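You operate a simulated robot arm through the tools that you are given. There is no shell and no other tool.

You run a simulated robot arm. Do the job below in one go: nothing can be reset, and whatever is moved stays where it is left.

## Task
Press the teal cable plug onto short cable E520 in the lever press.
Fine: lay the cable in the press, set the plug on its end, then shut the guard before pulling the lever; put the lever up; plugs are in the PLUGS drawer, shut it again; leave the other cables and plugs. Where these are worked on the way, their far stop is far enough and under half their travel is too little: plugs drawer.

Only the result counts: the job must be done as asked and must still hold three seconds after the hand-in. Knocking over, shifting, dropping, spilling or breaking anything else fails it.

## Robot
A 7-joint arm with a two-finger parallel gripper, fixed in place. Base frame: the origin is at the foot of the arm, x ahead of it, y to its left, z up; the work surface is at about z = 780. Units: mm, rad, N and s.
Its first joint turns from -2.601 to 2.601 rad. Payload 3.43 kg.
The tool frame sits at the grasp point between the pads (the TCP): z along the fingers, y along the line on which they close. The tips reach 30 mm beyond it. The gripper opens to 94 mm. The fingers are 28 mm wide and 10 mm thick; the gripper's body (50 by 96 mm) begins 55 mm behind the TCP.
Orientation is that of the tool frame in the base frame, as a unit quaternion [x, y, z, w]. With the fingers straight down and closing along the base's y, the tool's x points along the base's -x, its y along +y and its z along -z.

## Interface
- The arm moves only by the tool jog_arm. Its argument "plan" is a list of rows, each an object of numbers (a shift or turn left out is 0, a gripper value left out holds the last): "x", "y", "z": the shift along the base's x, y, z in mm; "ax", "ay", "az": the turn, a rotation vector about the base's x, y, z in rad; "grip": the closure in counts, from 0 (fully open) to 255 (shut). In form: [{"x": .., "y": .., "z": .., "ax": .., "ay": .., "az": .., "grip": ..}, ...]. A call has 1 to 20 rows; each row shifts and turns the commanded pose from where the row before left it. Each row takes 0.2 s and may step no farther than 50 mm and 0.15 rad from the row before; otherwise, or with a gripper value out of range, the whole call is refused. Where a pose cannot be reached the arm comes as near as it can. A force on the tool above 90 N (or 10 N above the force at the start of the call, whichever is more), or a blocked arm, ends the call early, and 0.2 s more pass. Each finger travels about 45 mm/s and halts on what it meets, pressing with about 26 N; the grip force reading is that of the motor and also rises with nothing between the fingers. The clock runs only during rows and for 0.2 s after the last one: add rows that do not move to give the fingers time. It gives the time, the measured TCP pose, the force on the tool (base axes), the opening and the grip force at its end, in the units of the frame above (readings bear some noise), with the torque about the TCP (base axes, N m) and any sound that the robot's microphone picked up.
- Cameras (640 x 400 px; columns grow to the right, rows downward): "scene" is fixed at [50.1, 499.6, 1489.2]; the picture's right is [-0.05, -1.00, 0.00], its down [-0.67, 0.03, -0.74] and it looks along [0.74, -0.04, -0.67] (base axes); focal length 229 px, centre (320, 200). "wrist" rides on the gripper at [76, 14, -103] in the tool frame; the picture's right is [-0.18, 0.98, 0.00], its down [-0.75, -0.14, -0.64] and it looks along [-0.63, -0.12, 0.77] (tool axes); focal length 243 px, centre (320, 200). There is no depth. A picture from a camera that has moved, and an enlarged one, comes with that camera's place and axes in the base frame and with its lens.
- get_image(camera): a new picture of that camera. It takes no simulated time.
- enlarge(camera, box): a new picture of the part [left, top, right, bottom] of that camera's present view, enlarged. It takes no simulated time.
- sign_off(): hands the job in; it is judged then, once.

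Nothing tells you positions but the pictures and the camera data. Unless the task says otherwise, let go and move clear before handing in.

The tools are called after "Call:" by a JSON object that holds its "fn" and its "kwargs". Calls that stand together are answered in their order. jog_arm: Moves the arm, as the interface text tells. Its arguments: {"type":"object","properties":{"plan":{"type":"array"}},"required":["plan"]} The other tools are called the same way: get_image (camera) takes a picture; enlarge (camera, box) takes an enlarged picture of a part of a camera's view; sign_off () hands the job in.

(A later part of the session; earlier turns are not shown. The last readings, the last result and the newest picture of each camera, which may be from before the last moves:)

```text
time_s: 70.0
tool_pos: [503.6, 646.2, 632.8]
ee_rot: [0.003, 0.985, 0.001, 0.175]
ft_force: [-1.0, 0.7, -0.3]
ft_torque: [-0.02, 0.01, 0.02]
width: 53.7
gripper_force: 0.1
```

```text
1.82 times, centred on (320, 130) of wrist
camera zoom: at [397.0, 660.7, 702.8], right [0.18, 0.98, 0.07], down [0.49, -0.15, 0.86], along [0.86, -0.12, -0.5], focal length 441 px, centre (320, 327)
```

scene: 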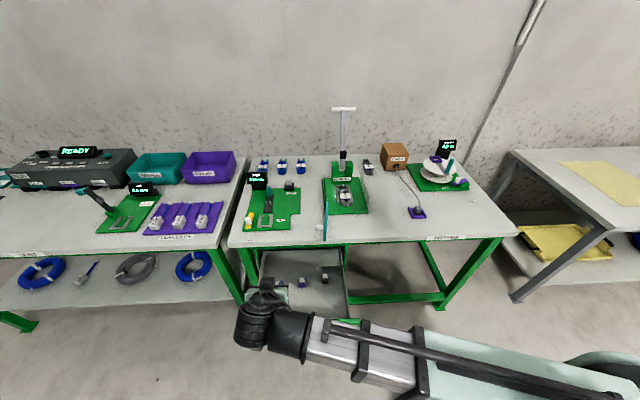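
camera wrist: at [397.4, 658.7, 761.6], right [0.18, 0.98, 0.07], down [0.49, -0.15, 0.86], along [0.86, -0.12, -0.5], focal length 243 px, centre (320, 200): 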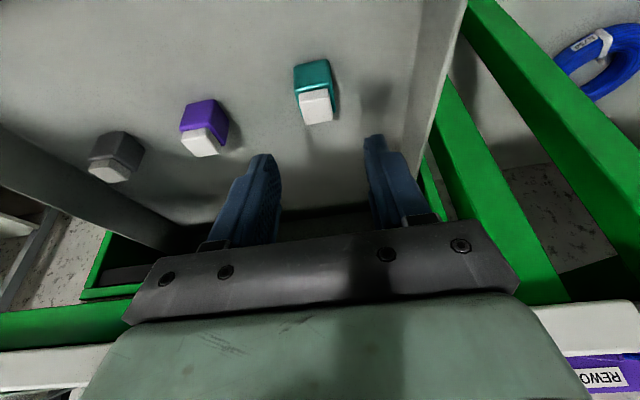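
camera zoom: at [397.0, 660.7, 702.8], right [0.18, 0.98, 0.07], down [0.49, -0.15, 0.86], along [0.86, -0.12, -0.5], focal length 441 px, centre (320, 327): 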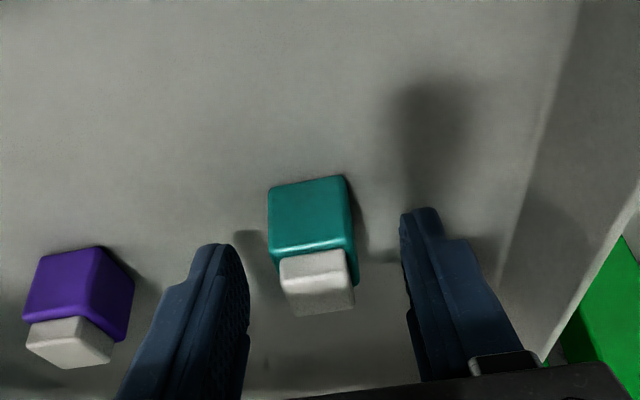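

The plug is between the fingers. Lowering the last 12 mm and closing.

Call:
{"fn": "jog_arm", "kwargs": {"plan": [{"z": -6}, {"z": -5.5}, {}, {"grip": 200}, {"grip": 200}, {"grip": 200}, {"grip": 200}]}}

Call:
{"fn": "enlarge", "kwargs": {"camera": "wrist", "box": [200, 20, 440, 240]}}

```text
time_s: 71.6
tool_pos: [503.9, 646.6, 621.5]
ee_rot: [0.004, 0.985, 0.001, 0.175]
ft_force: [0.5, -0.3, -0.1]
ft_torque: [0.01, -0.04, 0.02]
width: 26.4
gripper_force: 26.1
```

```text
1.82 times, centred on (320, 130) of wrist
camera zoom: at [396.7, 661.0, 691.9], right [0.18, 0.98, 0.07], down [0.49, -0.15, 0.86], along [0.86, -0.12, -0.5], focal length 441 px, centre (320, 327)
```

zoom: 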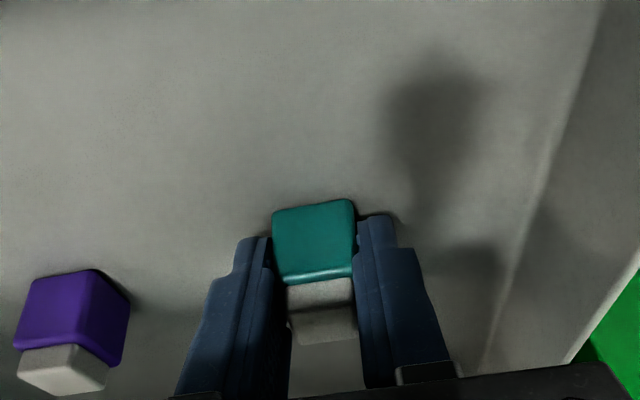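

Gripped at 26.4 mm. Lifting the plug straight up out of the drawer.

Call:
{"fn": "jog_arm", "kwargs": {"plan": [{"z": 10}, {"z": 25}, {"z": 36}, {"z": 38}, {"z": 38}, {"z": 38}, {"z": 38}, {"z": 38}, {"z": 38}, {"z": 38}, {}]}}

Call:
{"fn": "get_image", "kwargs": {"camera": "wrist"}}

Call:
{"fn": "get_image", "kwargs": {"camera": "scene"}}

```text
time_s: 74.0
tool_pos: [503.1, 645.0, 957.7]
ee_rot: [0.003, 0.985, 0.001, 0.174]
ft_force: [0.1, 0.2, -0.3]
ft_torque: [-0.02, 0.01, 0.01]
width: 26.3
gripper_force: 25.8
```

```text
taken
camera wrist: at [395.9, 659.9, 1027.8], right [0.18, 0.98, 0.07], down [0.49, -0.15, 0.86], along [0.85, -0.12, -0.5], focal length 243 px, centre (320, 200)
```

wrist: 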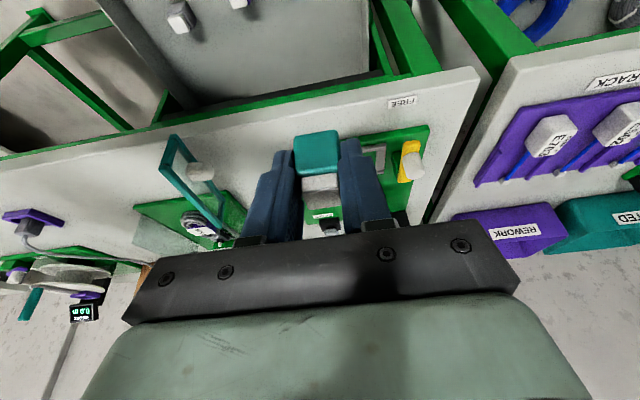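

```text
taken
```

scene: 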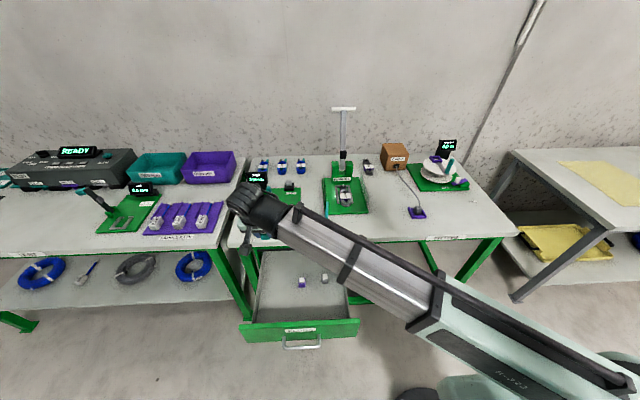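

The teal plug is in hand and the other two are undisturbed. Now over the bench to the press.

Call:
{"fn": "jog_arm", "kwargs": {"plan": [{"x": 28, "y": -29}, {"x": 28, "y": -29}, {"x": 28, "y": -29}, {"x": 28, "y": -29}, {"x": 28, "y": -29}, {"x": 28, "y": -29}, {"x": 28, "y": -29}, {"x": 28, "y": -29}, {"x": 28, "y": -29}, {"x": 28, "y": -32}, {}]}}

Call:
{"fn": "get_image", "kwargs": {"camera": "wrist"}}

Call:
{"fn": "get_image", "kwargs": {"camera": "scene"}}

```text
time_s: 76.4
tool_pos: [781.9, 351.0, 959.7]
ee_rot: [0.003, 0.985, 0.001, 0.174]
ft_force: [0.1, -0.4, 0.4]
ft_torque: [0.0, 0.04, 0.01]
width: 26.6
gripper_force: 26.1
```

```text
taken
camera wrist: at [675.5, 365.8, 1029.6], right [0.18, 0.98, 0.07], down [0.49, -0.15, 0.86], along [0.86, -0.12, -0.5], focal length 243 px, centre (320, 200)
```

wrist: 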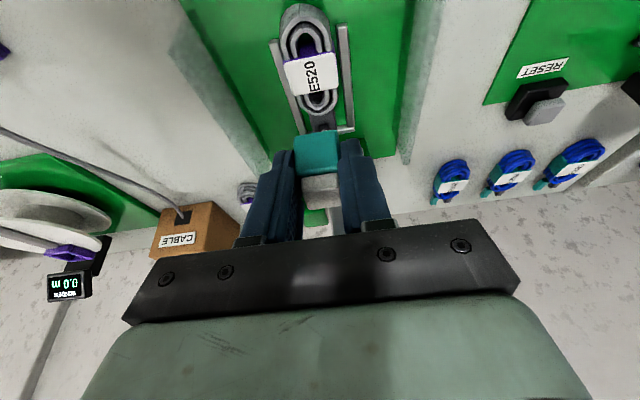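

```text
taken
```

scene: 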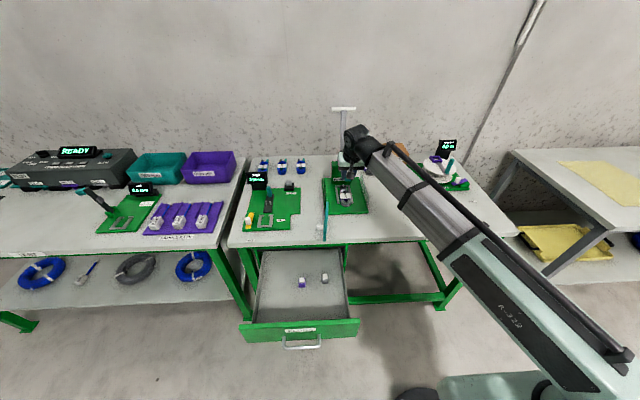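

The plug hides the pin from here. I'll move forward over it so the camera looks down more steeply onto the pin.

Call:
{"fn": "jog_arm", "kwargs": {"plan": [{"x": 17, "y": -1}, {"x": 17}, {"x": 17}, {"x": 17}, {}]}}

Call:
{"fn": "get_image", "kwargs": {"camera": "wrist"}}

Call:
{"fn": "enlarge", "kwargs": {"camera": "wrist", "box": [230, 0, 410, 180]}}

Call:
{"fn": "enlarge", "kwargs": {"camera": "scene", "box": [310, 100, 400, 220]}}

```text
time_s: 77.6
tool_pos: [851.1, 351.6, 959.0]
ee_rot: [0.003, 0.985, 0.001, 0.175]
ft_force: [0.7, -0.7, -0.2]
ft_torque: [-0.02, 0.01, 0.02]
width: 26.4
gripper_force: 25.8
```

```text
taken
camera wrist: at [744.2, 366.9, 1028.9], right [0.18, 0.98, 0.07], down [0.49, -0.15, 0.86], along [0.86, -0.12, -0.5], focal length 243 px, centre (320, 200)
```

wrist: 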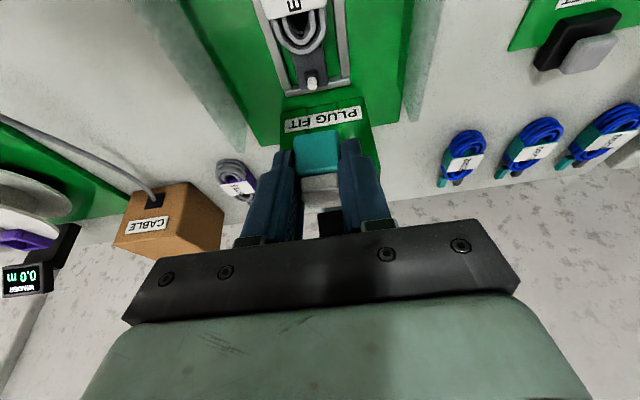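

```text
2.22 times, centred on (320, 90) of wrist
camera zoom: at [744.2, 366.9, 1028.9], right [0.18, 0.98, 0.07], down [0.49, -0.15, 0.86], along [0.86, -0.12, -0.5], focal length 539 px, centre (320, 444)
```

zoom: 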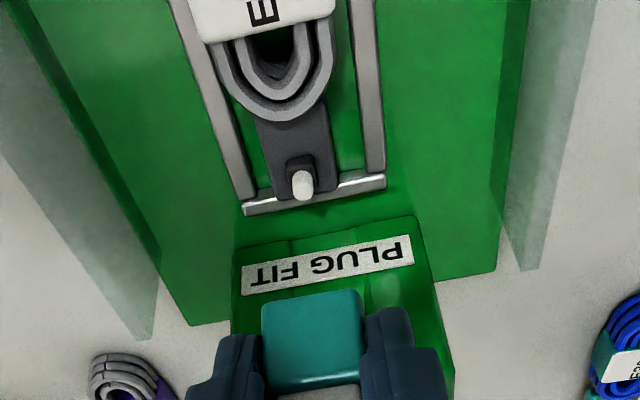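

```text
3.33 times, centred on (355, 160) of scene
camera zoom: at [50.1, 499.6, 1489.2], right [-0.05, -1.0, 0.0], down [-0.67, 0.03, -0.74], along [0.74, -0.04, -0.67], focal length 765 px, centre (203, 333)
```

zoom: 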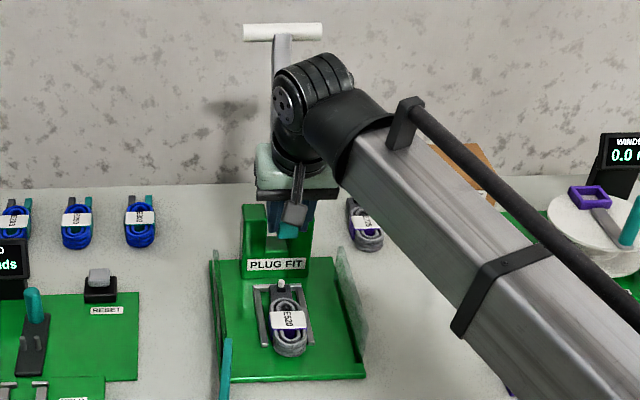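

Pin top triangulated at about (883.5, 347.5, 826), and the plug hangs centred about 9.5 mm ahead of the tool point. I'll align above it and come down to just above the pin.

Call:
{"fn": "jog_arm", "kwargs": {"plan": [{"x": 11, "y": -2}, {"x": 11.5, "y": -2}, {"z": -20}, {"z": -20}, {"z": -20}, {"z": -15}, {}]}}

Call:
{"fn": "get_image", "kwargs": {"camera": "wrist"}}

Call:
{"fn": "enlarge", "kwargs": {"camera": "wrist", "box": [230, 0, 410, 180]}}

Call:
{"fn": "enlarge", "kwargs": {"camera": "scene", "box": [320, 140, 380, 210]}}

```text
time_s: 79.2
tool_pos: [873.6, 347.4, 883.0]
ee_rot: [0.003, 0.985, 0.002, 0.174]
ft_force: [-0.7, -0.2, 0.1]
ft_torque: [0.0, 0.02, -0.02]
width: 26.3
gripper_force: 26.1
```

```text
taken
camera wrist: at [767.8, 362.3, 953.2], right [0.18, 0.98, 0.07], down [0.49, -0.15, 0.86], along [0.86, -0.12, -0.5], focal length 243 px, centre (320, 200)
```

wrist: 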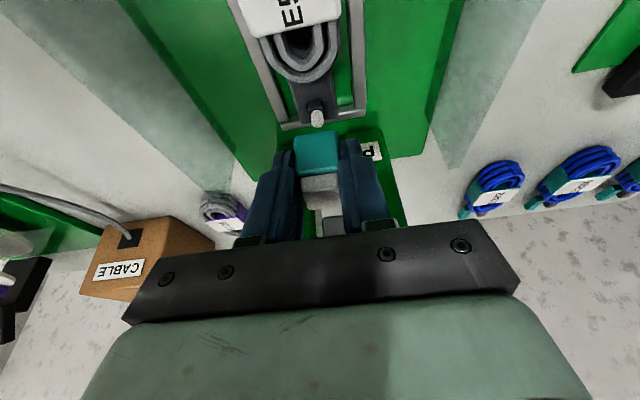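

```text
2.22 times, centred on (320, 90) of wrist
camera zoom: at [767.8, 362.3, 953.2], right [0.18, 0.98, 0.07], down [0.49, -0.15, 0.86], along [0.86, -0.12, -0.5], focal length 539 px, centre (320, 444)
```

zoom: 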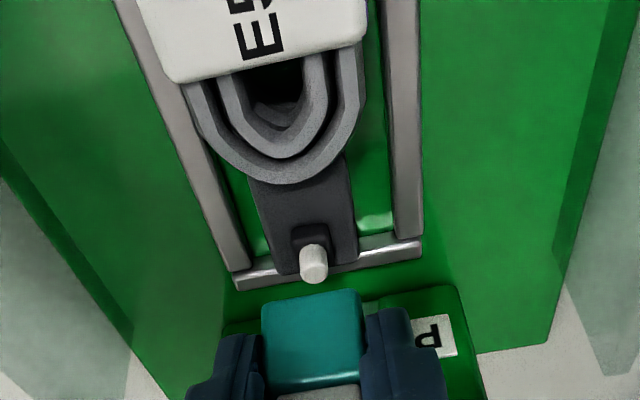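

```text
5.71 times, centred on (350, 175) of scene
camera zoom: at [50.1, 499.6, 1489.2], right [-0.05, -1.0, 0.0], down [-0.67, 0.03, -0.74], along [0.74, -0.04, -0.67], focal length 1311 px, centre (149, 343)
```

zoom: 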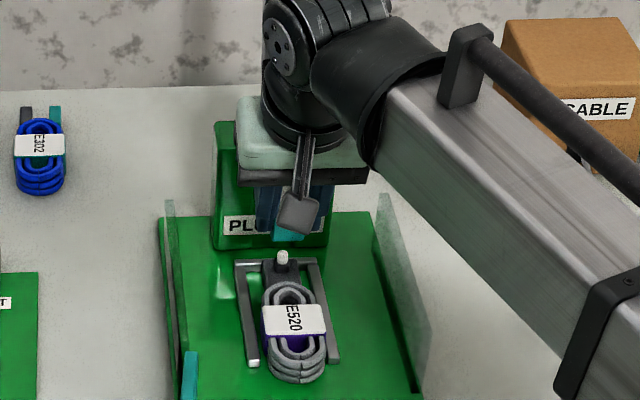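

The plug is aligned above the pin to within about a millimetre. I'll lower in small steps and watch the force.

Call:
{"fn": "jog_arm", "kwargs": {"plan": [{"z": -6, "y": 0.5}, {"z": -6}, {"z": -4}, {}]}}

Call:
{"fn": "enlarge", "kwargs": {"camera": "wrist", "box": [230, 30, 410, 180]}}

Call:
{"fn": "enlarge", "kwargs": {"camera": "scene", "box": [330, 160, 370, 210]}}

```text
time_s: 80.2
tool_pos: [873.6, 348.3, 867.8]
ee_rot: [0.003, 0.985, 0.001, 0.175]
ft_force: [0.9, 0.3, 0.0]
ft_torque: [-0.01, -0.04, 0.02]
width: 26.4
gripper_force: 26.1
```

```text
2.67 times, centred on (320, 105) of wrist
camera zoom: at [766.7, 363.1, 938.0], right [0.18, 0.98, 0.07], down [0.49, -0.15, 0.86], along [0.86, -0.12, -0.5], focal length 647 px, centre (320, 453)
```

zoom: 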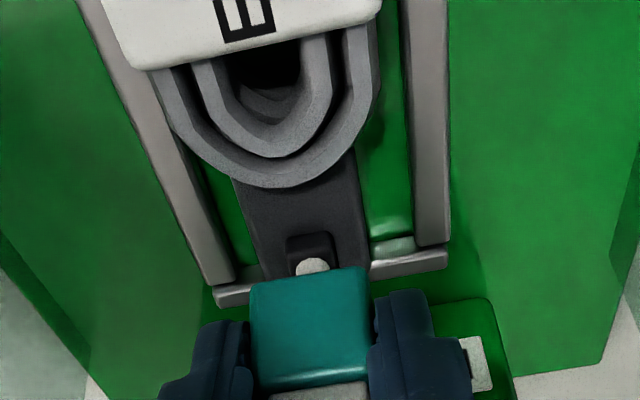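

```text
8.00 times, centred on (350, 185) of scene
camera zoom: at [50.1, 499.6, 1489.2], right [-0.05, -1.0, 0.0], down [-0.67, 0.03, -0.74], along [0.74, -0.04, -0.67], focal length 1835 px, centre (80, 320)
```

zoom: 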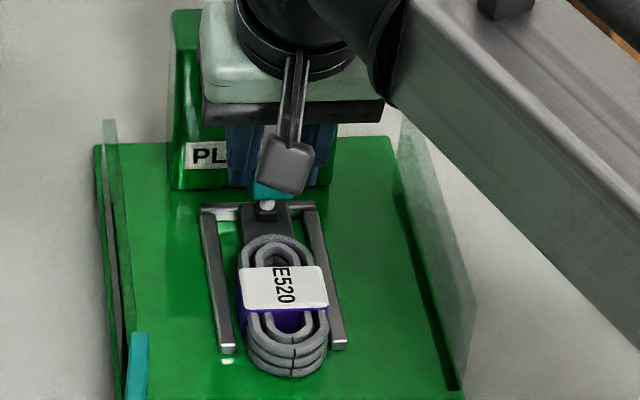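

Call:
{"fn": "jog_arm", "kwargs": {"plan": [{"z": -2}, {}, {"z": -2}, {}, {"z": -2}, {}]}}

Call:
{"fn": "enlarge", "kwargs": {"camera": "wrist", "box": [230, 30, 410, 180]}}

```text
time_s: 81.6
tool_pos: [873.6, 348.2, 861.9]
ee_rot: [0.004, 0.985, 0.002, 0.174]
ft_force: [-0.6, -1.3, -0.4]
ft_torque: [0.02, -0.01, -0.01]
width: 26.4
gripper_force: 26.1
```

```text
2.67 times, centred on (320, 105) of wrist
camera zoom: at [767.2, 363.3, 931.7], right [0.18, 0.98, 0.07], down [0.49, -0.15, 0.86], along [0.86, -0.12, -0.5], focal length 647 px, centre (320, 453)
```

zoom: 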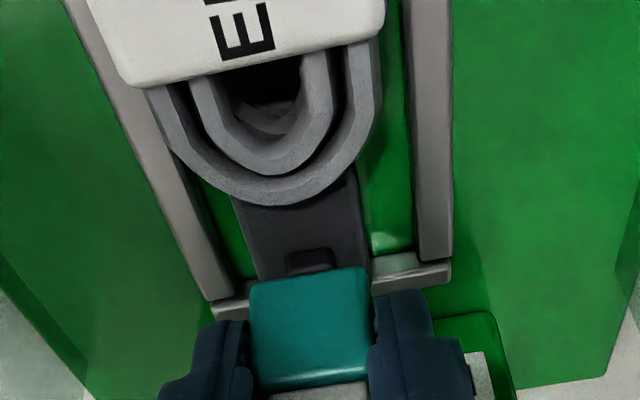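

Call:
{"fn": "jog_arm", "kwargs": {"plan": [{"z": -1.5}, {}, {"z": -1.5}, {}, {"z": -1.5}, {}]}}

Call:
{"fn": "enlarge", "kwargs": {"camera": "wrist", "box": [230, 30, 410, 180]}}

```text
time_s: 83.0
tool_pos: [875.0, 348.4, 858.1]
ee_rot: [0.003, 0.985, 0.002, 0.175]
ft_force: [0.1, 0.2, 23.1]
ft_torque: [-0.02, -0.31, 0.01]
width: 26.5
gripper_force: 25.6
```

```text
2.67 times, centred on (320, 105) of wrist
camera zoom: at [767.3, 363.3, 928.3], right [0.18, 0.98, 0.07], down [0.48, -0.15, 0.86], along [0.86, -0.12, -0.5], focal length 647 px, centre (320, 453)
```

zoom: 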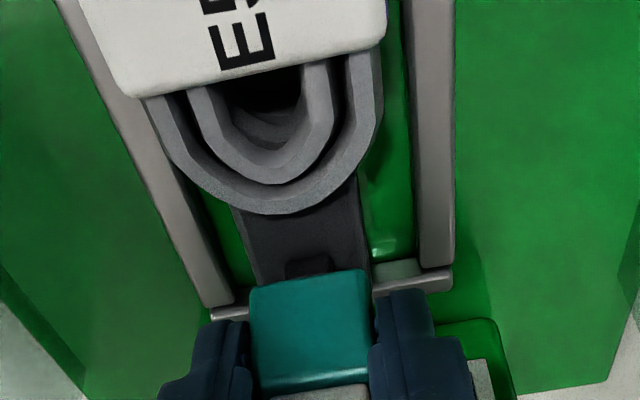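

Contact at a plug bottom of about z 821, near the pin's top, with the reaction about 3 mm ahead of the plug's centre. I'll lift slightly, shift forward 2 mm, and probe again to see if it drops over the pin.

Call:
{"fn": "jog_arm", "kwargs": {"plan": [{"z": 2.5}, {"x": 2}, {}, {"z": -1.5}, {}, {"z": -1}, {}, {"z": -1}, {}]}}

Call:
{"fn": "enlarge", "kwargs": {"camera": "scene", "box": [330, 160, 370, 210]}}

```text
time_s: 85.0
tool_pos: [875.2, 348.5, 856.3]
ee_rot: [0.003, 0.985, 0.001, 0.174]
ft_force: [-0.5, 0.3, -1.0]
ft_torque: [-0.02, -0.02, 0.01]
width: 26.5
gripper_force: 26.0
```

```text
8.00 times, centred on (350, 185) of scene
camera zoom: at [50.1, 499.6, 1489.2], right [-0.05, -1.0, 0.0], down [-0.67, 0.03, -0.74], along [0.74, -0.04, -0.67], focal length 1835 px, centre (80, 320)
```

zoom: 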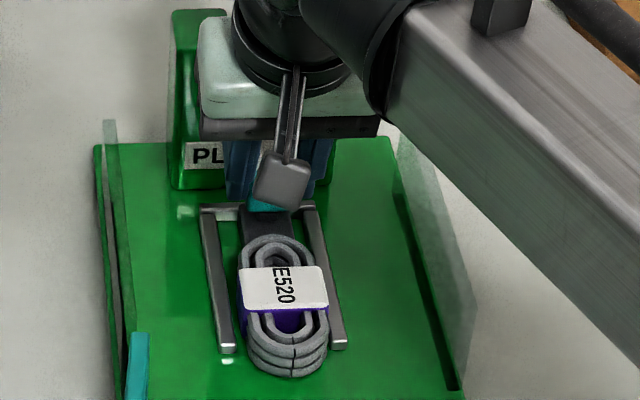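

It now goes lower with no resistance, so the socket has found the pin. Continuing down in small steps.

Call:
{"fn": "jog_arm", "kwargs": {"plan": [{"z": -1}, {}, {"z": -1}, {}, {"z": -1}, {}, {"z": -1}, {}]}}

Call:
{"fn": "enlarge", "kwargs": {"camera": "wrist", "box": [230, 30, 410, 180]}}

```text
time_s: 86.8
tool_pos: [876.2, 349.5, 852.0]
ee_rot: [0.003, 0.985, 0.001, 0.175]
ft_force: [0.2, 0.1, -0.1]
ft_torque: [-0.01, 0.04, -0.01]
width: 26.2
gripper_force: 25.6
```

```text
2.67 times, centred on (320, 105) of wrist
camera zoom: at [769.6, 363.3, 922.8], right [0.18, 0.98, 0.07], down [0.49, -0.15, 0.86], along [0.86, -0.12, -0.5], focal length 647 px, centre (320, 453)
```

zoom: 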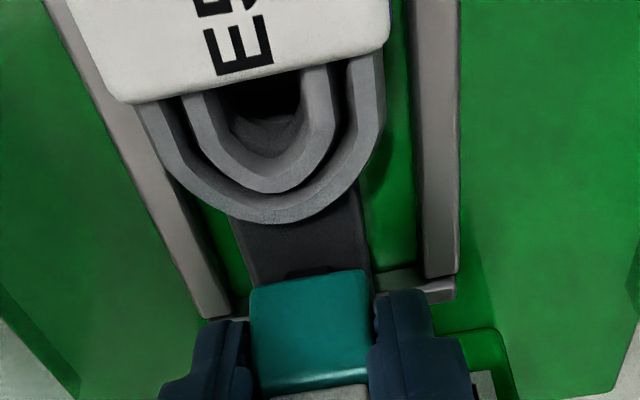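

Call:
{"fn": "jog_arm", "kwargs": {"plan": [{"z": -1}, {}, {"z": -1}, {}, {"z": -1}, {}]}}

```text
time_s: 88.2
tool_pos: [877.8, 347.8, 850.1]
ee_rot: [0.003, 0.985, 0.001, 0.174]
ft_force: [-0.1, -0.8, 5.2]
ft_torque: [-0.04, 0.04, 0.01]
width: 26.3
gripper_force: 25.7
```

Call:
{"fn": "jog_arm", "kwargs": {"plan": [{"z": -0.6}, {}]}}

Call:
{"fn": "enlarge", "kwargs": {"camera": "wrist", "box": [230, 30, 410, 180]}}

Call:
{"fn": "enlarge", "kwargs": {"camera": "scene", "box": [330, 160, 370, 210]}}

```text
time_s: 88.8
tool_pos: [876.5, 348.4, 849.7]
ee_rot: [0.003, 0.984, 0.001, 0.176]
ft_force: [2.4, -1.0, 14.7]
ft_torque: [-0.1, -0.14, 0.03]
width: 26.4
gripper_force: 25.8
```

```text
2.67 times, centred on (320, 105) of wrist
camera zoom: at [769.6, 363.1, 919.6], right [0.18, 0.98, 0.07], down [0.48, -0.15, 0.86], along [0.86, -0.12, -0.5], focal length 647 px, centre (320, 453)
```

zoom: 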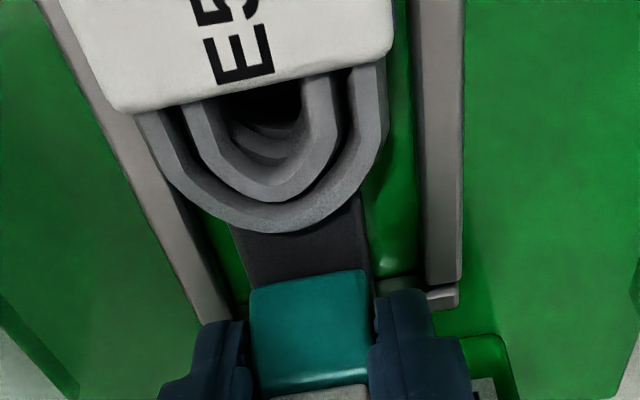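

```text
8.00 times, centred on (350, 185) of scene
camera zoom: at [50.1, 499.6, 1489.2], right [-0.05, -1.0, 0.0], down [-0.67, 0.03, -0.74], along [0.74, -0.04, -0.67], focal length 1835 px, centre (80, 320)
```

zoom: 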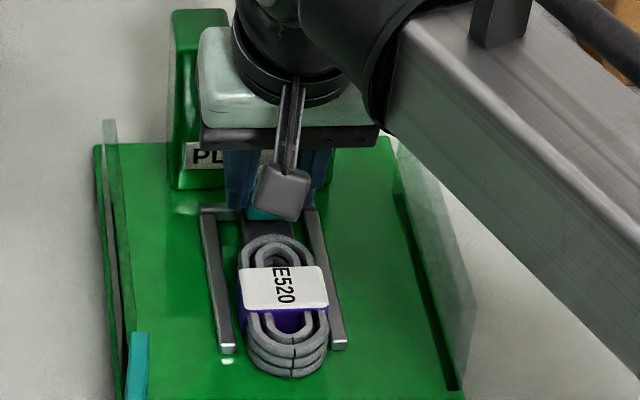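

The plug has settled on the end of the cable, over the pin. I'll relieve the force, open the fingers, and back away along the tool axis.

Call:
{"fn": "jog_arm", "kwargs": {"plan": [{"z": 0.6}, {}, {"grip": 150}, {"grip": 140}, {"grip": 130}, {}, {"x": -2, "z": 6}, {"x": -4, "z": 11}, {"x": -7, "z": 19}, {"x": -10, "z": 27}, {"x": -20, "z": 30}, {"x": -30, "z": 20}]}}

Call:
{"fn": "get_image", "kwargs": {"camera": "wrist"}}

Call:
{"fn": "enlarge", "kwargs": {"camera": "scene", "box": [320, 150, 380, 220]}}

```text
time_s: 91.4
tool_pos: [802.5, 348.6, 961.4]
ee_rot: [0.004, 0.985, 0.001, 0.174]
ft_force: [-0.2, -0.2, -0.4]
ft_torque: [-0.01, -0.01, -0.02]
width: 46.2
gripper_force: 0.1
```

```text
taken
camera wrist: at [695.5, 364.0, 1031.9], right [0.18, 0.98, 0.07], down [0.49, -0.15, 0.86], along [0.85, -0.12, -0.5], focal length 243 px, centre (320, 200)
```

wrist: 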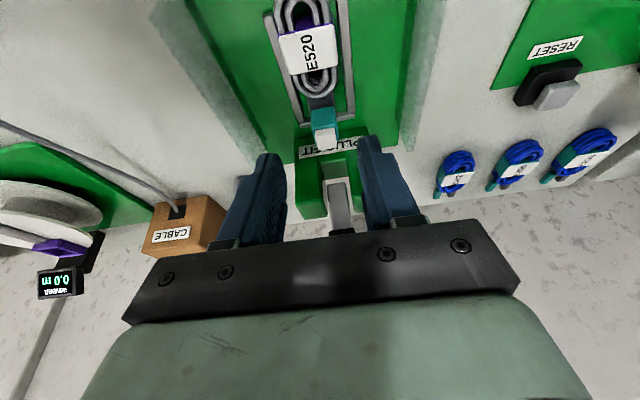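

```text
5.71 times, centred on (350, 185) of scene
camera zoom: at [50.1, 499.6, 1489.2], right [-0.05, -1.0, 0.0], down [-0.67, 0.03, -0.74], along [0.74, -0.04, -0.67], focal length 1311 px, centre (149, 286)
```

zoom: 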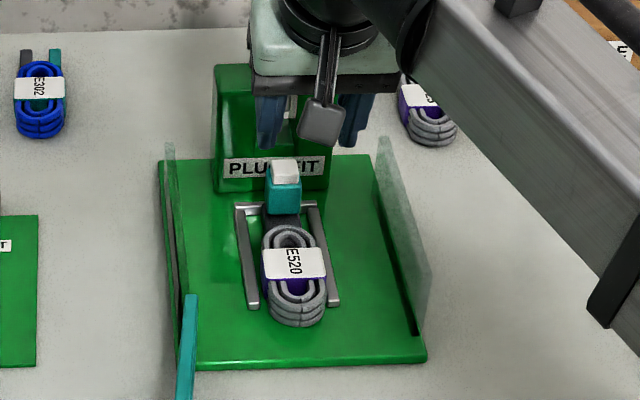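

The plug stands upright on the cable end. Next is the guard: I'll close the fingers, go to its outer (left) face between hinge and knob, and swing it shut.

Call:
{"fn": "jog_arm", "kwargs": {"plan": [{"x": -25, "y": 24, "grip": 255}, {"x": -25, "y": 24}, {"x": -25, "y": 24}, {"x": -25, "y": 24}, {"x": -25, "y": 24}, {"x": -14.5, "y": 19}, {}]}}

Call:
{"fn": "get_image", "kwargs": {"camera": "wrist"}}

Call:
{"fn": "enlarge", "kwargs": {"camera": "scene", "box": [290, 160, 390, 260]}}

```text
time_s: 93.0
tool_pos: [661.6, 486.3, 963.0]
ee_rot: [0.004, 0.985, 0.001, 0.174]
ft_force: [-1.0, 0.0, 1.2]
ft_torque: [0.0, -0.01, -0.01]
width: 0.1
gripper_force: 26.4
```

```text
taken
camera wrist: at [554.8, 501.4, 1033.6], right [0.18, 0.98, 0.07], down [0.49, -0.15, 0.86], along [0.85, -0.12, -0.5], focal length 243 px, centre (320, 200)
```

wrist: 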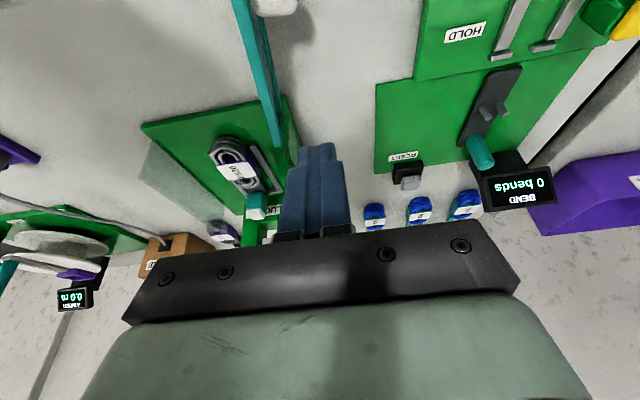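

```text
4.00 times, centred on (340, 210) of scene
camera zoom: at [50.1, 499.6, 1489.2], right [-0.05, -1.0, 0.0], down [-0.67, 0.03, -0.74], along [0.74, -0.04, -0.67], focal length 918 px, centre (240, 160)
```

zoom: 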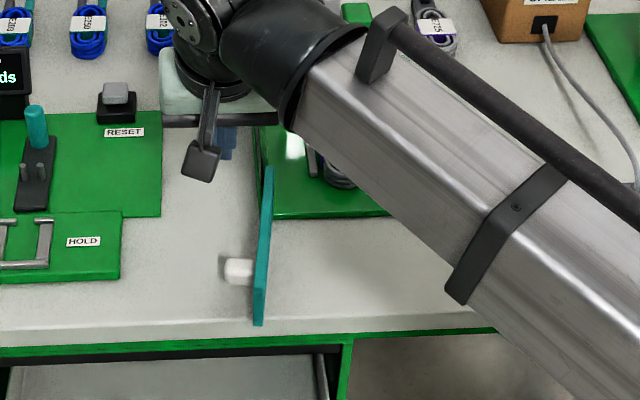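

Call:
{"fn": "enlarge", "kwargs": {"camera": "wrist", "box": [200, 0, 380, 170]}}

```text
2.35 times, centred on (290, 85) of wrist
camera zoom: at [554.8, 501.4, 1033.6], right [0.18, 0.98, 0.07], down [0.49, -0.15, 0.86], along [0.85, -0.12, -0.5], focal length 571 px, centre (391, 471)
```

zoom: 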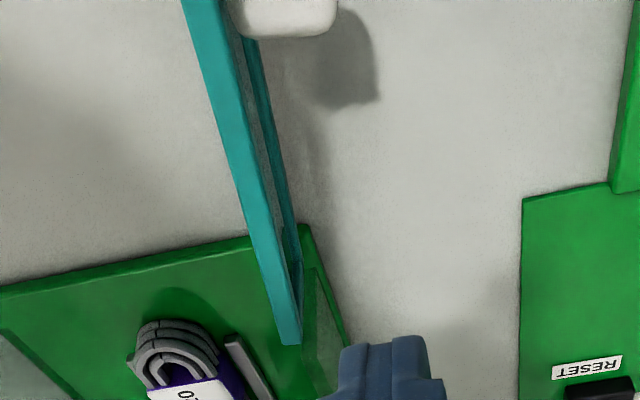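

The door runs from its hinge at (732, 436) at 171°, with the top at z 860. I'll lower the closed fingertips beside its outer face and start pushing.

Call:
{"fn": "jog_arm", "kwargs": {"plan": [{"z": -25}, {"z": -25}, {"z": -25}, {"z": -20}, {"z": -18}, {"x": -3, "y": -12}, {"x": -3.6, "y": -12.3}, {"x": -2, "y": -5}, {"x": -2, "y": -5}, {}]}}

Call:
{"fn": "get_image", "kwargs": {"camera": "wrist"}}

Call:
{"fn": "enlarge", "kwargs": {"camera": "scene", "box": [290, 160, 390, 260]}}

```text
time_s: 95.2
tool_pos: [652.8, 453.1, 849.5]
ee_rot: [0.003, 0.985, 0.001, 0.174]
ft_force: [0.1, 0.2, 0.0]
ft_torque: [-0.03, -0.03, 0.02]
width: 0.0
gripper_force: 25.8
```

```text
taken
camera wrist: at [546.0, 468.0, 919.5], right [0.18, 0.98, 0.07], down [0.49, -0.15, 0.86], along [0.86, -0.12, -0.5], focal length 243 px, centre (320, 200)
```

wrist: 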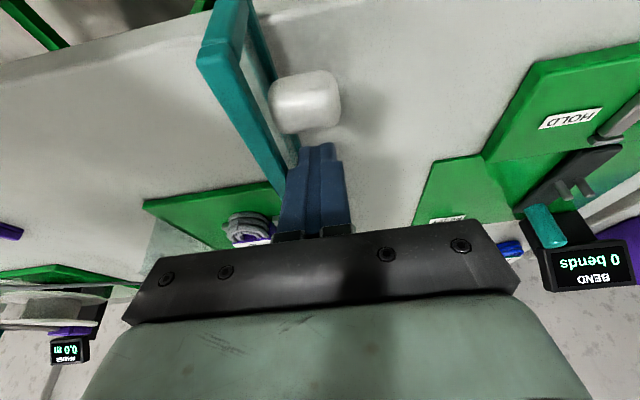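

```text
4.00 times, centred on (340, 210) of scene
camera zoom: at [50.1, 499.6, 1489.2], right [-0.05, -1.0, 0.0], down [-0.67, 0.03, -0.74], along [0.74, -0.04, -0.67], focal length 918 px, centre (240, 160)
```

zoom: 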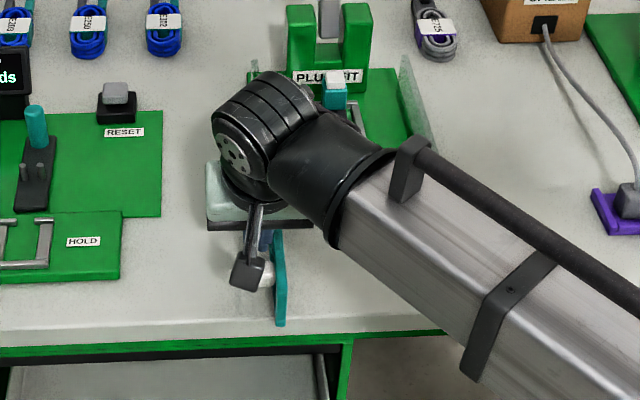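

The guard is starting to swing. Continuing along the arc.

Call:
{"fn": "jog_arm", "kwargs": {"plan": [{"x": -0.8, "y": -9.5}, {"x": -0.9, "y": -9.5}, {"x": 1.4, "y": -9.2}, {"x": 1.4, "y": -9.1}, {"x": 3.6, "y": -8.5}, {"x": 3.7, "y": -8.4}, {}]}}

Call:
{"fn": "get_image", "kwargs": {"camera": "wrist"}}

Call:
{"fn": "enlarge", "kwargs": {"camera": "scene", "box": [290, 160, 390, 260]}}

```text
time_s: 96.8
tool_pos: [662.0, 399.2, 849.0]
ee_rot: [0.003, 0.985, 0.001, 0.175]
ft_force: [0.8, 0.7, -0.4]
ft_torque: [0.0, -0.04, 0.03]
width: 0.1
gripper_force: 25.6
```

```text
taken
camera wrist: at [555.2, 414.3, 918.7], right [0.18, 0.98, 0.07], down [0.49, -0.15, 0.86], along [0.86, -0.12, -0.5], focal length 243 px, centre (320, 200)
```

wrist: 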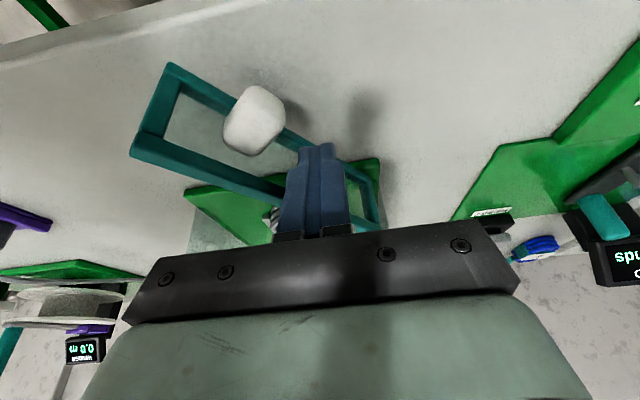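

```text
4.00 times, centred on (340, 210) of scene
camera zoom: at [50.1, 499.6, 1489.2], right [-0.05, -1.0, 0.0], down [-0.67, 0.03, -0.74], along [0.74, -0.04, -0.67], focal length 918 px, centre (240, 160)
```

zoom: 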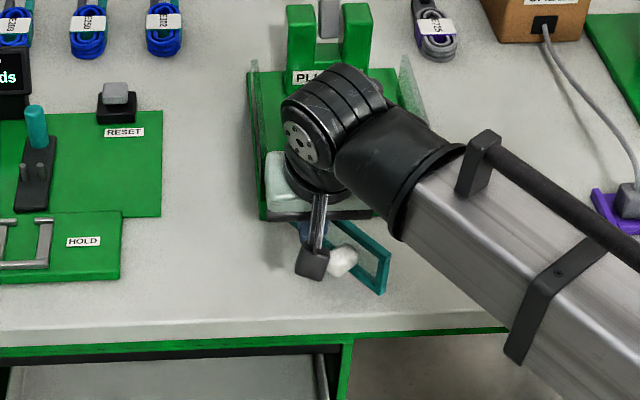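

Swinging nicely, about halfway. Continuing to the closed position.

Call:
{"fn": "jog_arm", "kwargs": {"plan": [{"x": 4.5, "y": -8}, {"x": 5, "y": -8}, {"x": 7.5, "y": -6}, {"x": 8, "y": -6}, {"x": 8, "y": -3.5}, {"x": 8, "y": -3.5}, {}]}}

Call:
{"fn": "get_image", "kwargs": {"camera": "wrist"}}

Call:
{"fn": "enlarge", "kwargs": {"camera": "scene", "box": [290, 160, 390, 260]}}

```text
time_s: 98.4
tool_pos: [702.7, 363.3, 848.5]
ee_rot: [0.004, 0.985, 0.001, 0.175]
ft_force: [0.0, 0.2, 0.2]
ft_torque: [0.0, -0.01, 0.04]
width: 0.0
gripper_force: 26.2
```

```text
taken
camera wrist: at [595.4, 378.5, 919.3], right [0.18, 0.98, 0.07], down [0.49, -0.15, 0.86], along [0.86, -0.12, -0.5], focal length 243 px, centre (320, 200)
```

wrist: 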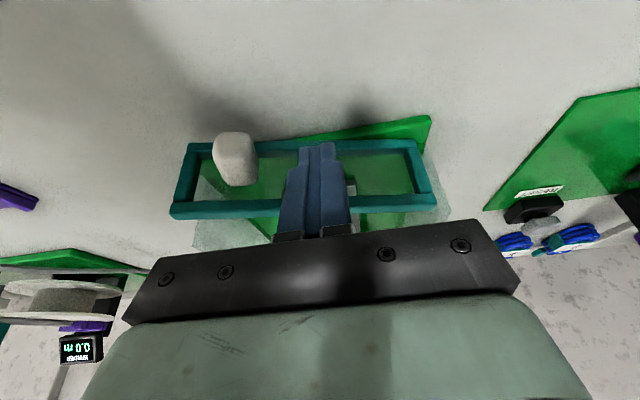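

```text
4.00 times, centred on (340, 210) of scene
camera zoom: at [50.1, 499.6, 1489.2], right [-0.05, -1.0, 0.0], down [-0.67, 0.03, -0.74], along [0.74, -0.04, -0.67], focal length 918 px, centre (240, 160)
```

zoom: 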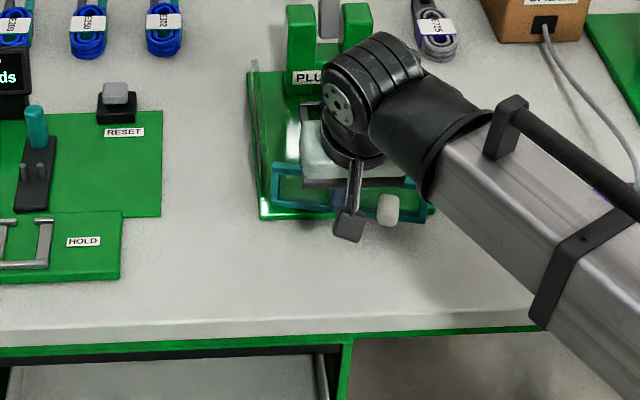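

Almost shut. I'll push on in small steps until I feel the stop.

Call:
{"fn": "jog_arm", "kwargs": {"plan": [{"x": 3}, {"x": 3}, {"x": 3}, {"x": 2}, {}]}}

Call:
{"fn": "get_image", "kwargs": {"camera": "wrist"}}

```text
time_s: 99.6
tool_pos: [713.3, 365.1, 847.9]
ee_rot: [0.003, 0.985, 0.001, 0.174]
ft_force: [-0.6, 0.4, 0.4]
ft_torque: [-0.01, 0.03, 0.01]
width: 0.0
gripper_force: 26.3
```

```text
taken
camera wrist: at [606.3, 379.0, 919.8], right [0.18, 0.98, 0.07], down [0.49, -0.15, 0.86], along [0.86, -0.12, -0.5], focal length 243 px, centre (320, 200)
```

wrist: 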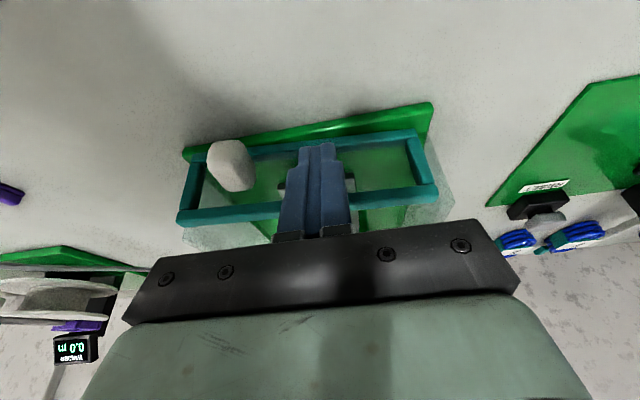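

Call:
{"fn": "jog_arm", "kwargs": {"plan": [{"x": 3}, {}, {"x": 3}, {}, {"x": 2}, {}]}}

Call:
{"fn": "get_image", "kwargs": {"camera": "wrist"}}

```text
time_s: 101.0
tool_pos: [719.4, 363.6, 849.4]
ee_rot: [0.004, 0.985, 0.0, 0.172]
ft_force: [-15.1, 1.7, -1.0]
ft_torque: [0.0, 0.39, 0.04]
width: 0.0
gripper_force: 26.2
```

```text
taken
camera wrist: at [613.2, 378.6, 919.6], right [0.18, 0.98, 0.07], down [0.49, -0.15, 0.86], along [0.85, -0.12, -0.51], focal length 243 px, centre (320, 200)
```

wrist: 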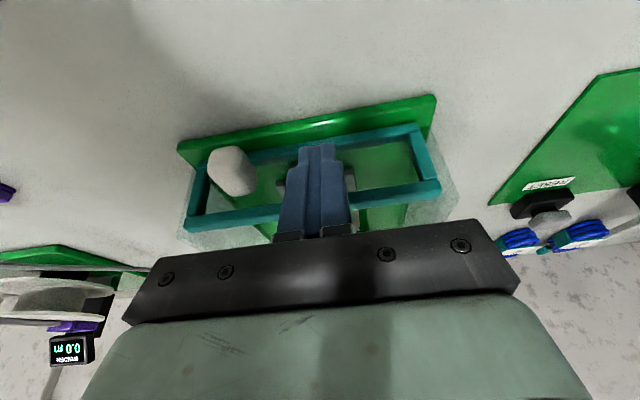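

The force rose to 15 N, so the guard is at its closed stop. I'll press a touch more to be sure, then back away.

Call:
{"fn": "jog_arm", "kwargs": {"plan": [{"x": 1}, {}]}}

Call:
{"fn": "jog_arm", "kwargs": {"plan": [{"x": -4}, {"x": -10, "z": 10}, {"x": -20, "z": 20}, {"x": -20, "z": 30}, {"x": -20, "z": 30}, {"x": -20, "z": 30}, {}]}}

Call:
{"fn": "get_image", "kwargs": {"camera": "wrist"}}

Call:
{"fn": "enlarge", "kwargs": {"camera": "scene", "box": [290, 100, 410, 250]}}

```text
time_s: 101.6
tool_pos: [719.4, 363.7, 848.4]
ee_rot: [0.003, 0.985, 0.002, 0.172]
ft_force: [-29.5, 1.2, -3.4]
ft_torque: [0.44, 0.77, 0.07]
width: 0.1
gripper_force: 26.1
```

```text
time_s: 103.2
tool_pos: [625.4, 364.5, 970.1]
ee_rot: [0.004, 0.985, 0.001, 0.175]
ft_force: [-0.1, -0.3, 1.0]
ft_torque: [0.02, 0.01, 0.0]
width: 0.0
gripper_force: 26.3
```

```text
taken
camera wrist: at [519.5, 378.6, 1040.2], right [0.18, 0.98, 0.07], down [0.49, -0.15, 0.86], along [0.86, -0.12, -0.5], focal length 243 px, centre (320, 200)
```

wrist: 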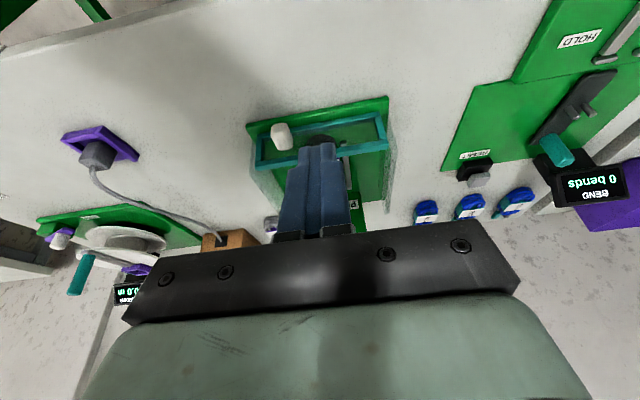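

```text
2.67 times, centred on (350, 175) of scene
camera zoom: at [50.1, 499.6, 1489.2], right [-0.05, -1.0, 0.0], down [-0.67, 0.03, -0.74], along [0.74, -0.04, -0.67], focal length 612 px, centre (240, 267)
```

zoom: 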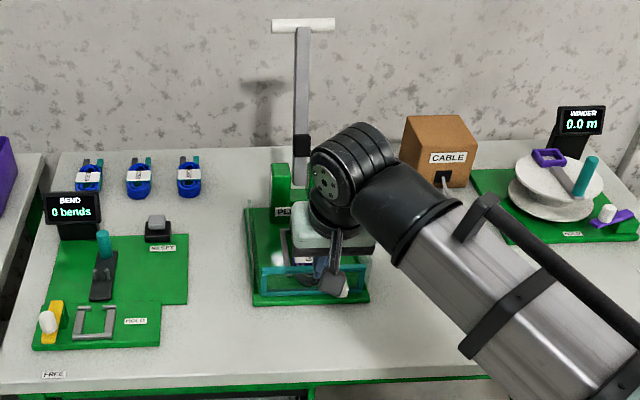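

The guard is shut. Now the lever: I'll turn the fingers so they can take the T-bar from the front and above, and go up to look at it.

Call:
{"fn": "jog_arm", "kwargs": {"plan": [{"x": 4, "z": 16, "ax": -0.0488, "az": 0.1342}, {"x": 4, "z": 16, "ax": -0.0488, "az": 0.1342}, {"x": 4, "z": 16, "ax": -0.0488, "az": 0.1342}, {"x": 4, "z": 16, "ax": -0.0488, "az": 0.1342}, {"x": 4, "z": 16, "ax": -0.0488, "az": 0.1342}, {"x": 4, "z": 16, "ax": -0.0488, "az": 0.1342}, {"x": 4, "z": 16, "ax": -0.0488, "az": 0.1342}, {"x": 4, "z": 16, "ax": -0.0488, "az": 0.1342}, {"x": 4, "z": 16, "ax": -0.0488, "az": 0.1342}, {"x": 4, "z": 16, "ax": -0.0488, "az": 0.1342}, {"x": 4, "z": 16, "ax": -0.0488, "az": 0.1342}, {"x": 30, "z": 10, "ay": -0.1453}, {"x": 30, "z": 10, "ay": -0.1453}, {"x": 30, "z": 10, "ay": -0.1453}, {"x": 30, "y": 10, "grip": 120}, {}]}}

Call:
{"fn": "get_image", "kwargs": {"camera": "wrist"}}

Call:
{"fn": "get_image", "kwargs": {"camera": "scene"}}

```text
time_s: 106.6
tool_pos: [791.3, 372.7, 1174.4]
ee_rot: [-0.651, 0.655, -0.269, 0.273]
ft_force: [0.1, 0.0, -0.1]
ft_torque: [-0.01, -0.01, 0.01]
width: 49.8
gripper_force: 0.5
```

```text
taken
camera wrist: at [708.3, 297.1, 1236.5], right [-0.69, 0.19, -0.69], down [-0.35, 0.75, 0.56], along [0.63, 0.63, -0.45], focal length 243 px, centre (320, 200)
```

wrist: 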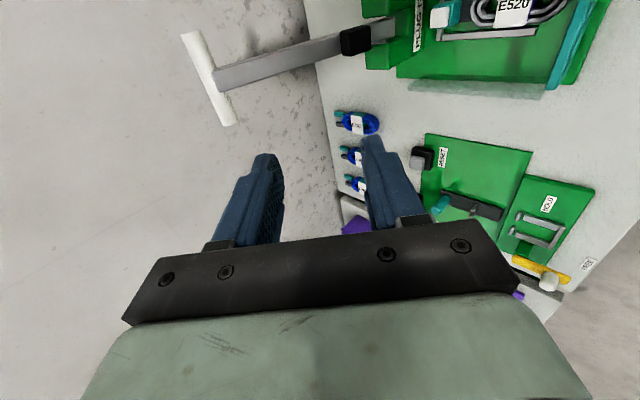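

```text
taken
```

scene: 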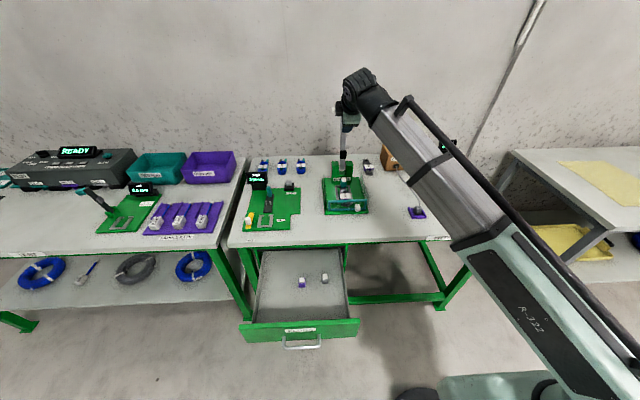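

I can see the whole lever now. I'll enlarge to fix the T-bar, hammer and pivot.

Call:
{"fn": "enlarge", "kwargs": {"camera": "wrist", "box": [170, 0, 440, 150]}}

Call:
{"fn": "enlarge", "kwargs": {"camera": "scene", "box": [315, 95, 385, 225]}}

```text
2.37 times, centred on (305, 75) of wrist
camera zoom: at [708.3, 297.1, 1236.5], right [-0.69, 0.19, -0.69], down [-0.35, 0.75, 0.56], along [0.63, 0.63, -0.45], focal length 575 px, centre (356, 496)
```

zoom: 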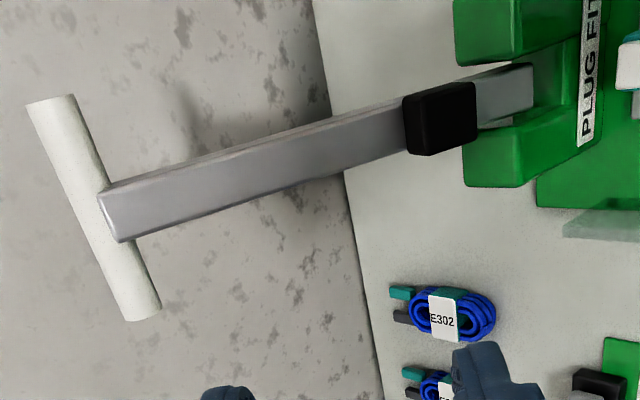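

```text
3.08 times, centred on (350, 160) of scene
camera zoom: at [50.1, 499.6, 1489.2], right [-0.05, -1.0, 0.0], down [-0.67, 0.03, -0.74], along [0.74, -0.04, -0.67], focal length 706 px, centre (228, 323)
```

zoom: 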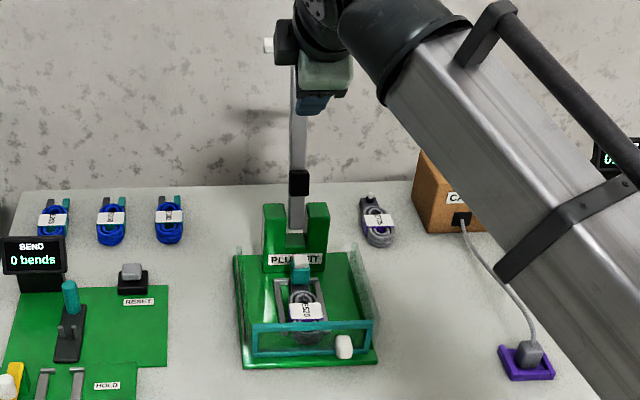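

The T-bar lies at about x 1025, z 1119, from y 300 to 398, and about 20 mm thick. I'll go to a point 60 mm short of it, on the left half clear of the shaft.

Call:
{"fn": "jog_arm", "kwargs": {"plan": [{"x": 35, "y": 1}, {"x": 35, "y": 1}, {"x": 35, "y": 1}, {"x": 35, "y": 1}, {"x": 30, "y": 1}, {"x": 15, "z": -5}, {}]}}

Call:
{"fn": "get_image", "kwargs": {"camera": "wrist"}}

Call:
{"fn": "enlarge", "kwargs": {"camera": "wrist", "box": [180, 0, 430, 240]}}

```text
time_s: 108.2
tool_pos: [978.5, 379.1, 1169.3]
ee_rot: [-0.651, 0.655, -0.27, 0.272]
ft_force: [0.7, 0.3, -0.9]
ft_torque: [0.0, 0.01, 0.01]
width: 49.7
gripper_force: 0.0
```

```text
taken
camera wrist: at [895.1, 302.1, 1232.0], right [-0.69, 0.19, -0.69], down [-0.35, 0.75, 0.56], along [0.63, 0.63, -0.46], focal length 243 px, centre (320, 200)
```

wrist: 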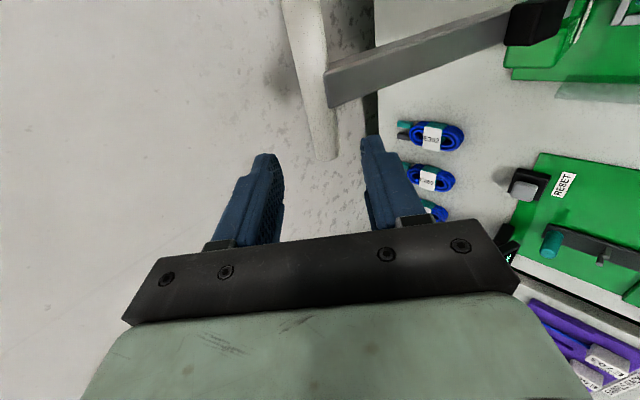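

```text
1.67 times, centred on (305, 120) of wrist
camera zoom: at [895.1, 302.1, 1232.0], right [-0.69, 0.19, -0.69], down [-0.35, 0.75, 0.56], along [0.63, 0.63, -0.46], focal length 404 px, centre (345, 333)
```

zoom: 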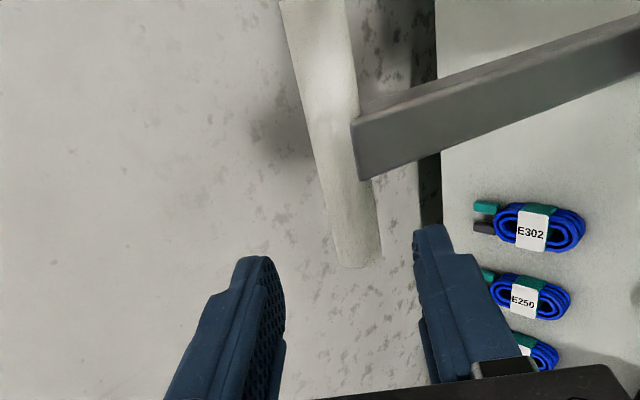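

The bar lines up with the gap between the fingers. Sliding in along the tool axis and closing on it.

Call:
{"fn": "jog_arm", "kwargs": {"plan": [{"x": 9, "z": -10.2}, {"x": 9, "z": -10.2}, {"x": 9, "z": -10.2}, {"x": 9, "z": -10.2}, {}]}}

Call:
{"fn": "enlarge", "kwargs": {"camera": "wrist", "box": [180, 0, 430, 240]}}

```text
time_s: 109.4
tool_pos: [1012.8, 378.6, 1128.2]
ee_rot: [-0.651, 0.655, -0.27, 0.272]
ft_force: [-0.2, 0.9, 0.4]
ft_torque: [-0.05, -0.03, -0.02]
width: 49.9
gripper_force: 0.0
```

```text
1.67 times, centred on (305, 120) of wrist
camera zoom: at [929.4, 302.3, 1191.5], right [-0.69, 0.19, -0.69], down [-0.35, 0.75, 0.56], along [0.63, 0.63, -0.46], focal length 404 px, centre (345, 333)
```

zoom: 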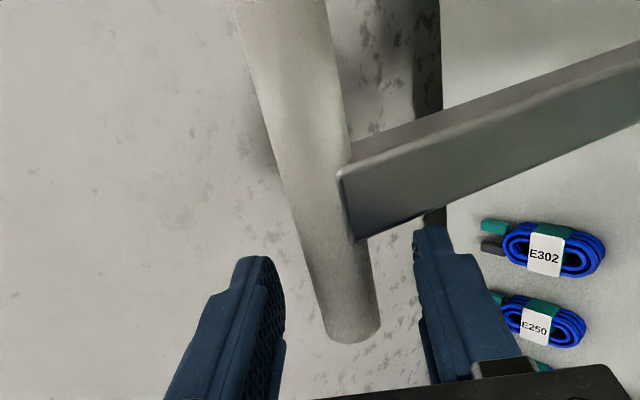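

The bar sits well between the fingers. I'll leave it loosely caged, narrow the fingers to about 30 mm, and start swinging the lever forward along its arc.

Call:
{"fn": "jog_arm", "kwargs": {"plan": [{"grip": 174}, {"grip": 174}, {"grip": 174}, {"x": -11, "z": 3.3}, {"x": -11.1, "z": 3.3}, {"x": -12.6, "z": 2.5}, {"x": -12.6, "z": 2.4}, {}]}}

Call:
{"fn": "enlarge", "kwargs": {"camera": "wrist", "box": [180, 0, 430, 240]}}

Call:
{"fn": "get_image", "kwargs": {"camera": "scene"}}

```text
time_s: 111.2
tool_pos: [965.3, 380.7, 1142.6]
ee_rot: [-0.651, 0.655, -0.27, 0.272]
ft_force: [1.7, -0.6, 2.6]
ft_torque: [-0.09, -0.11, -0.05]
width: 31.9
gripper_force: 1.9
```

```text
1.67 times, centred on (305, 120) of wrist
camera zoom: at [882.7, 302.9, 1204.2], right [-0.69, 0.19, -0.69], down [-0.35, 0.75, 0.56], along [0.63, 0.63, -0.45], focal length 404 px, centre (345, 333)
```

zoom: 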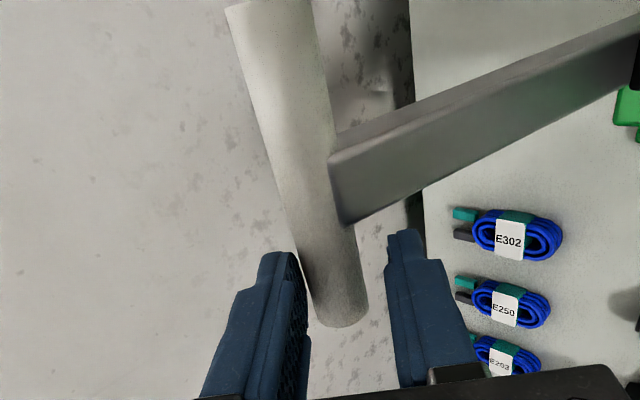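

```text
taken
```

scene: 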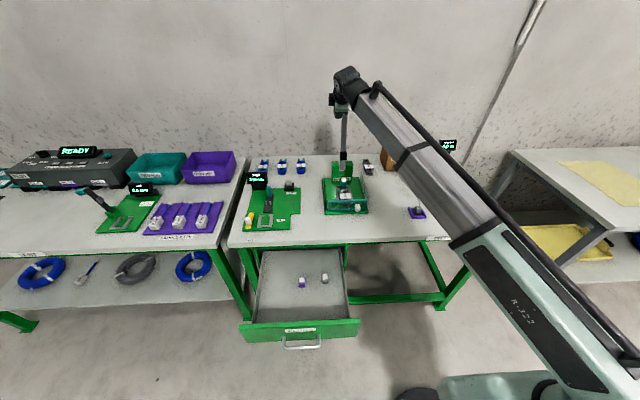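

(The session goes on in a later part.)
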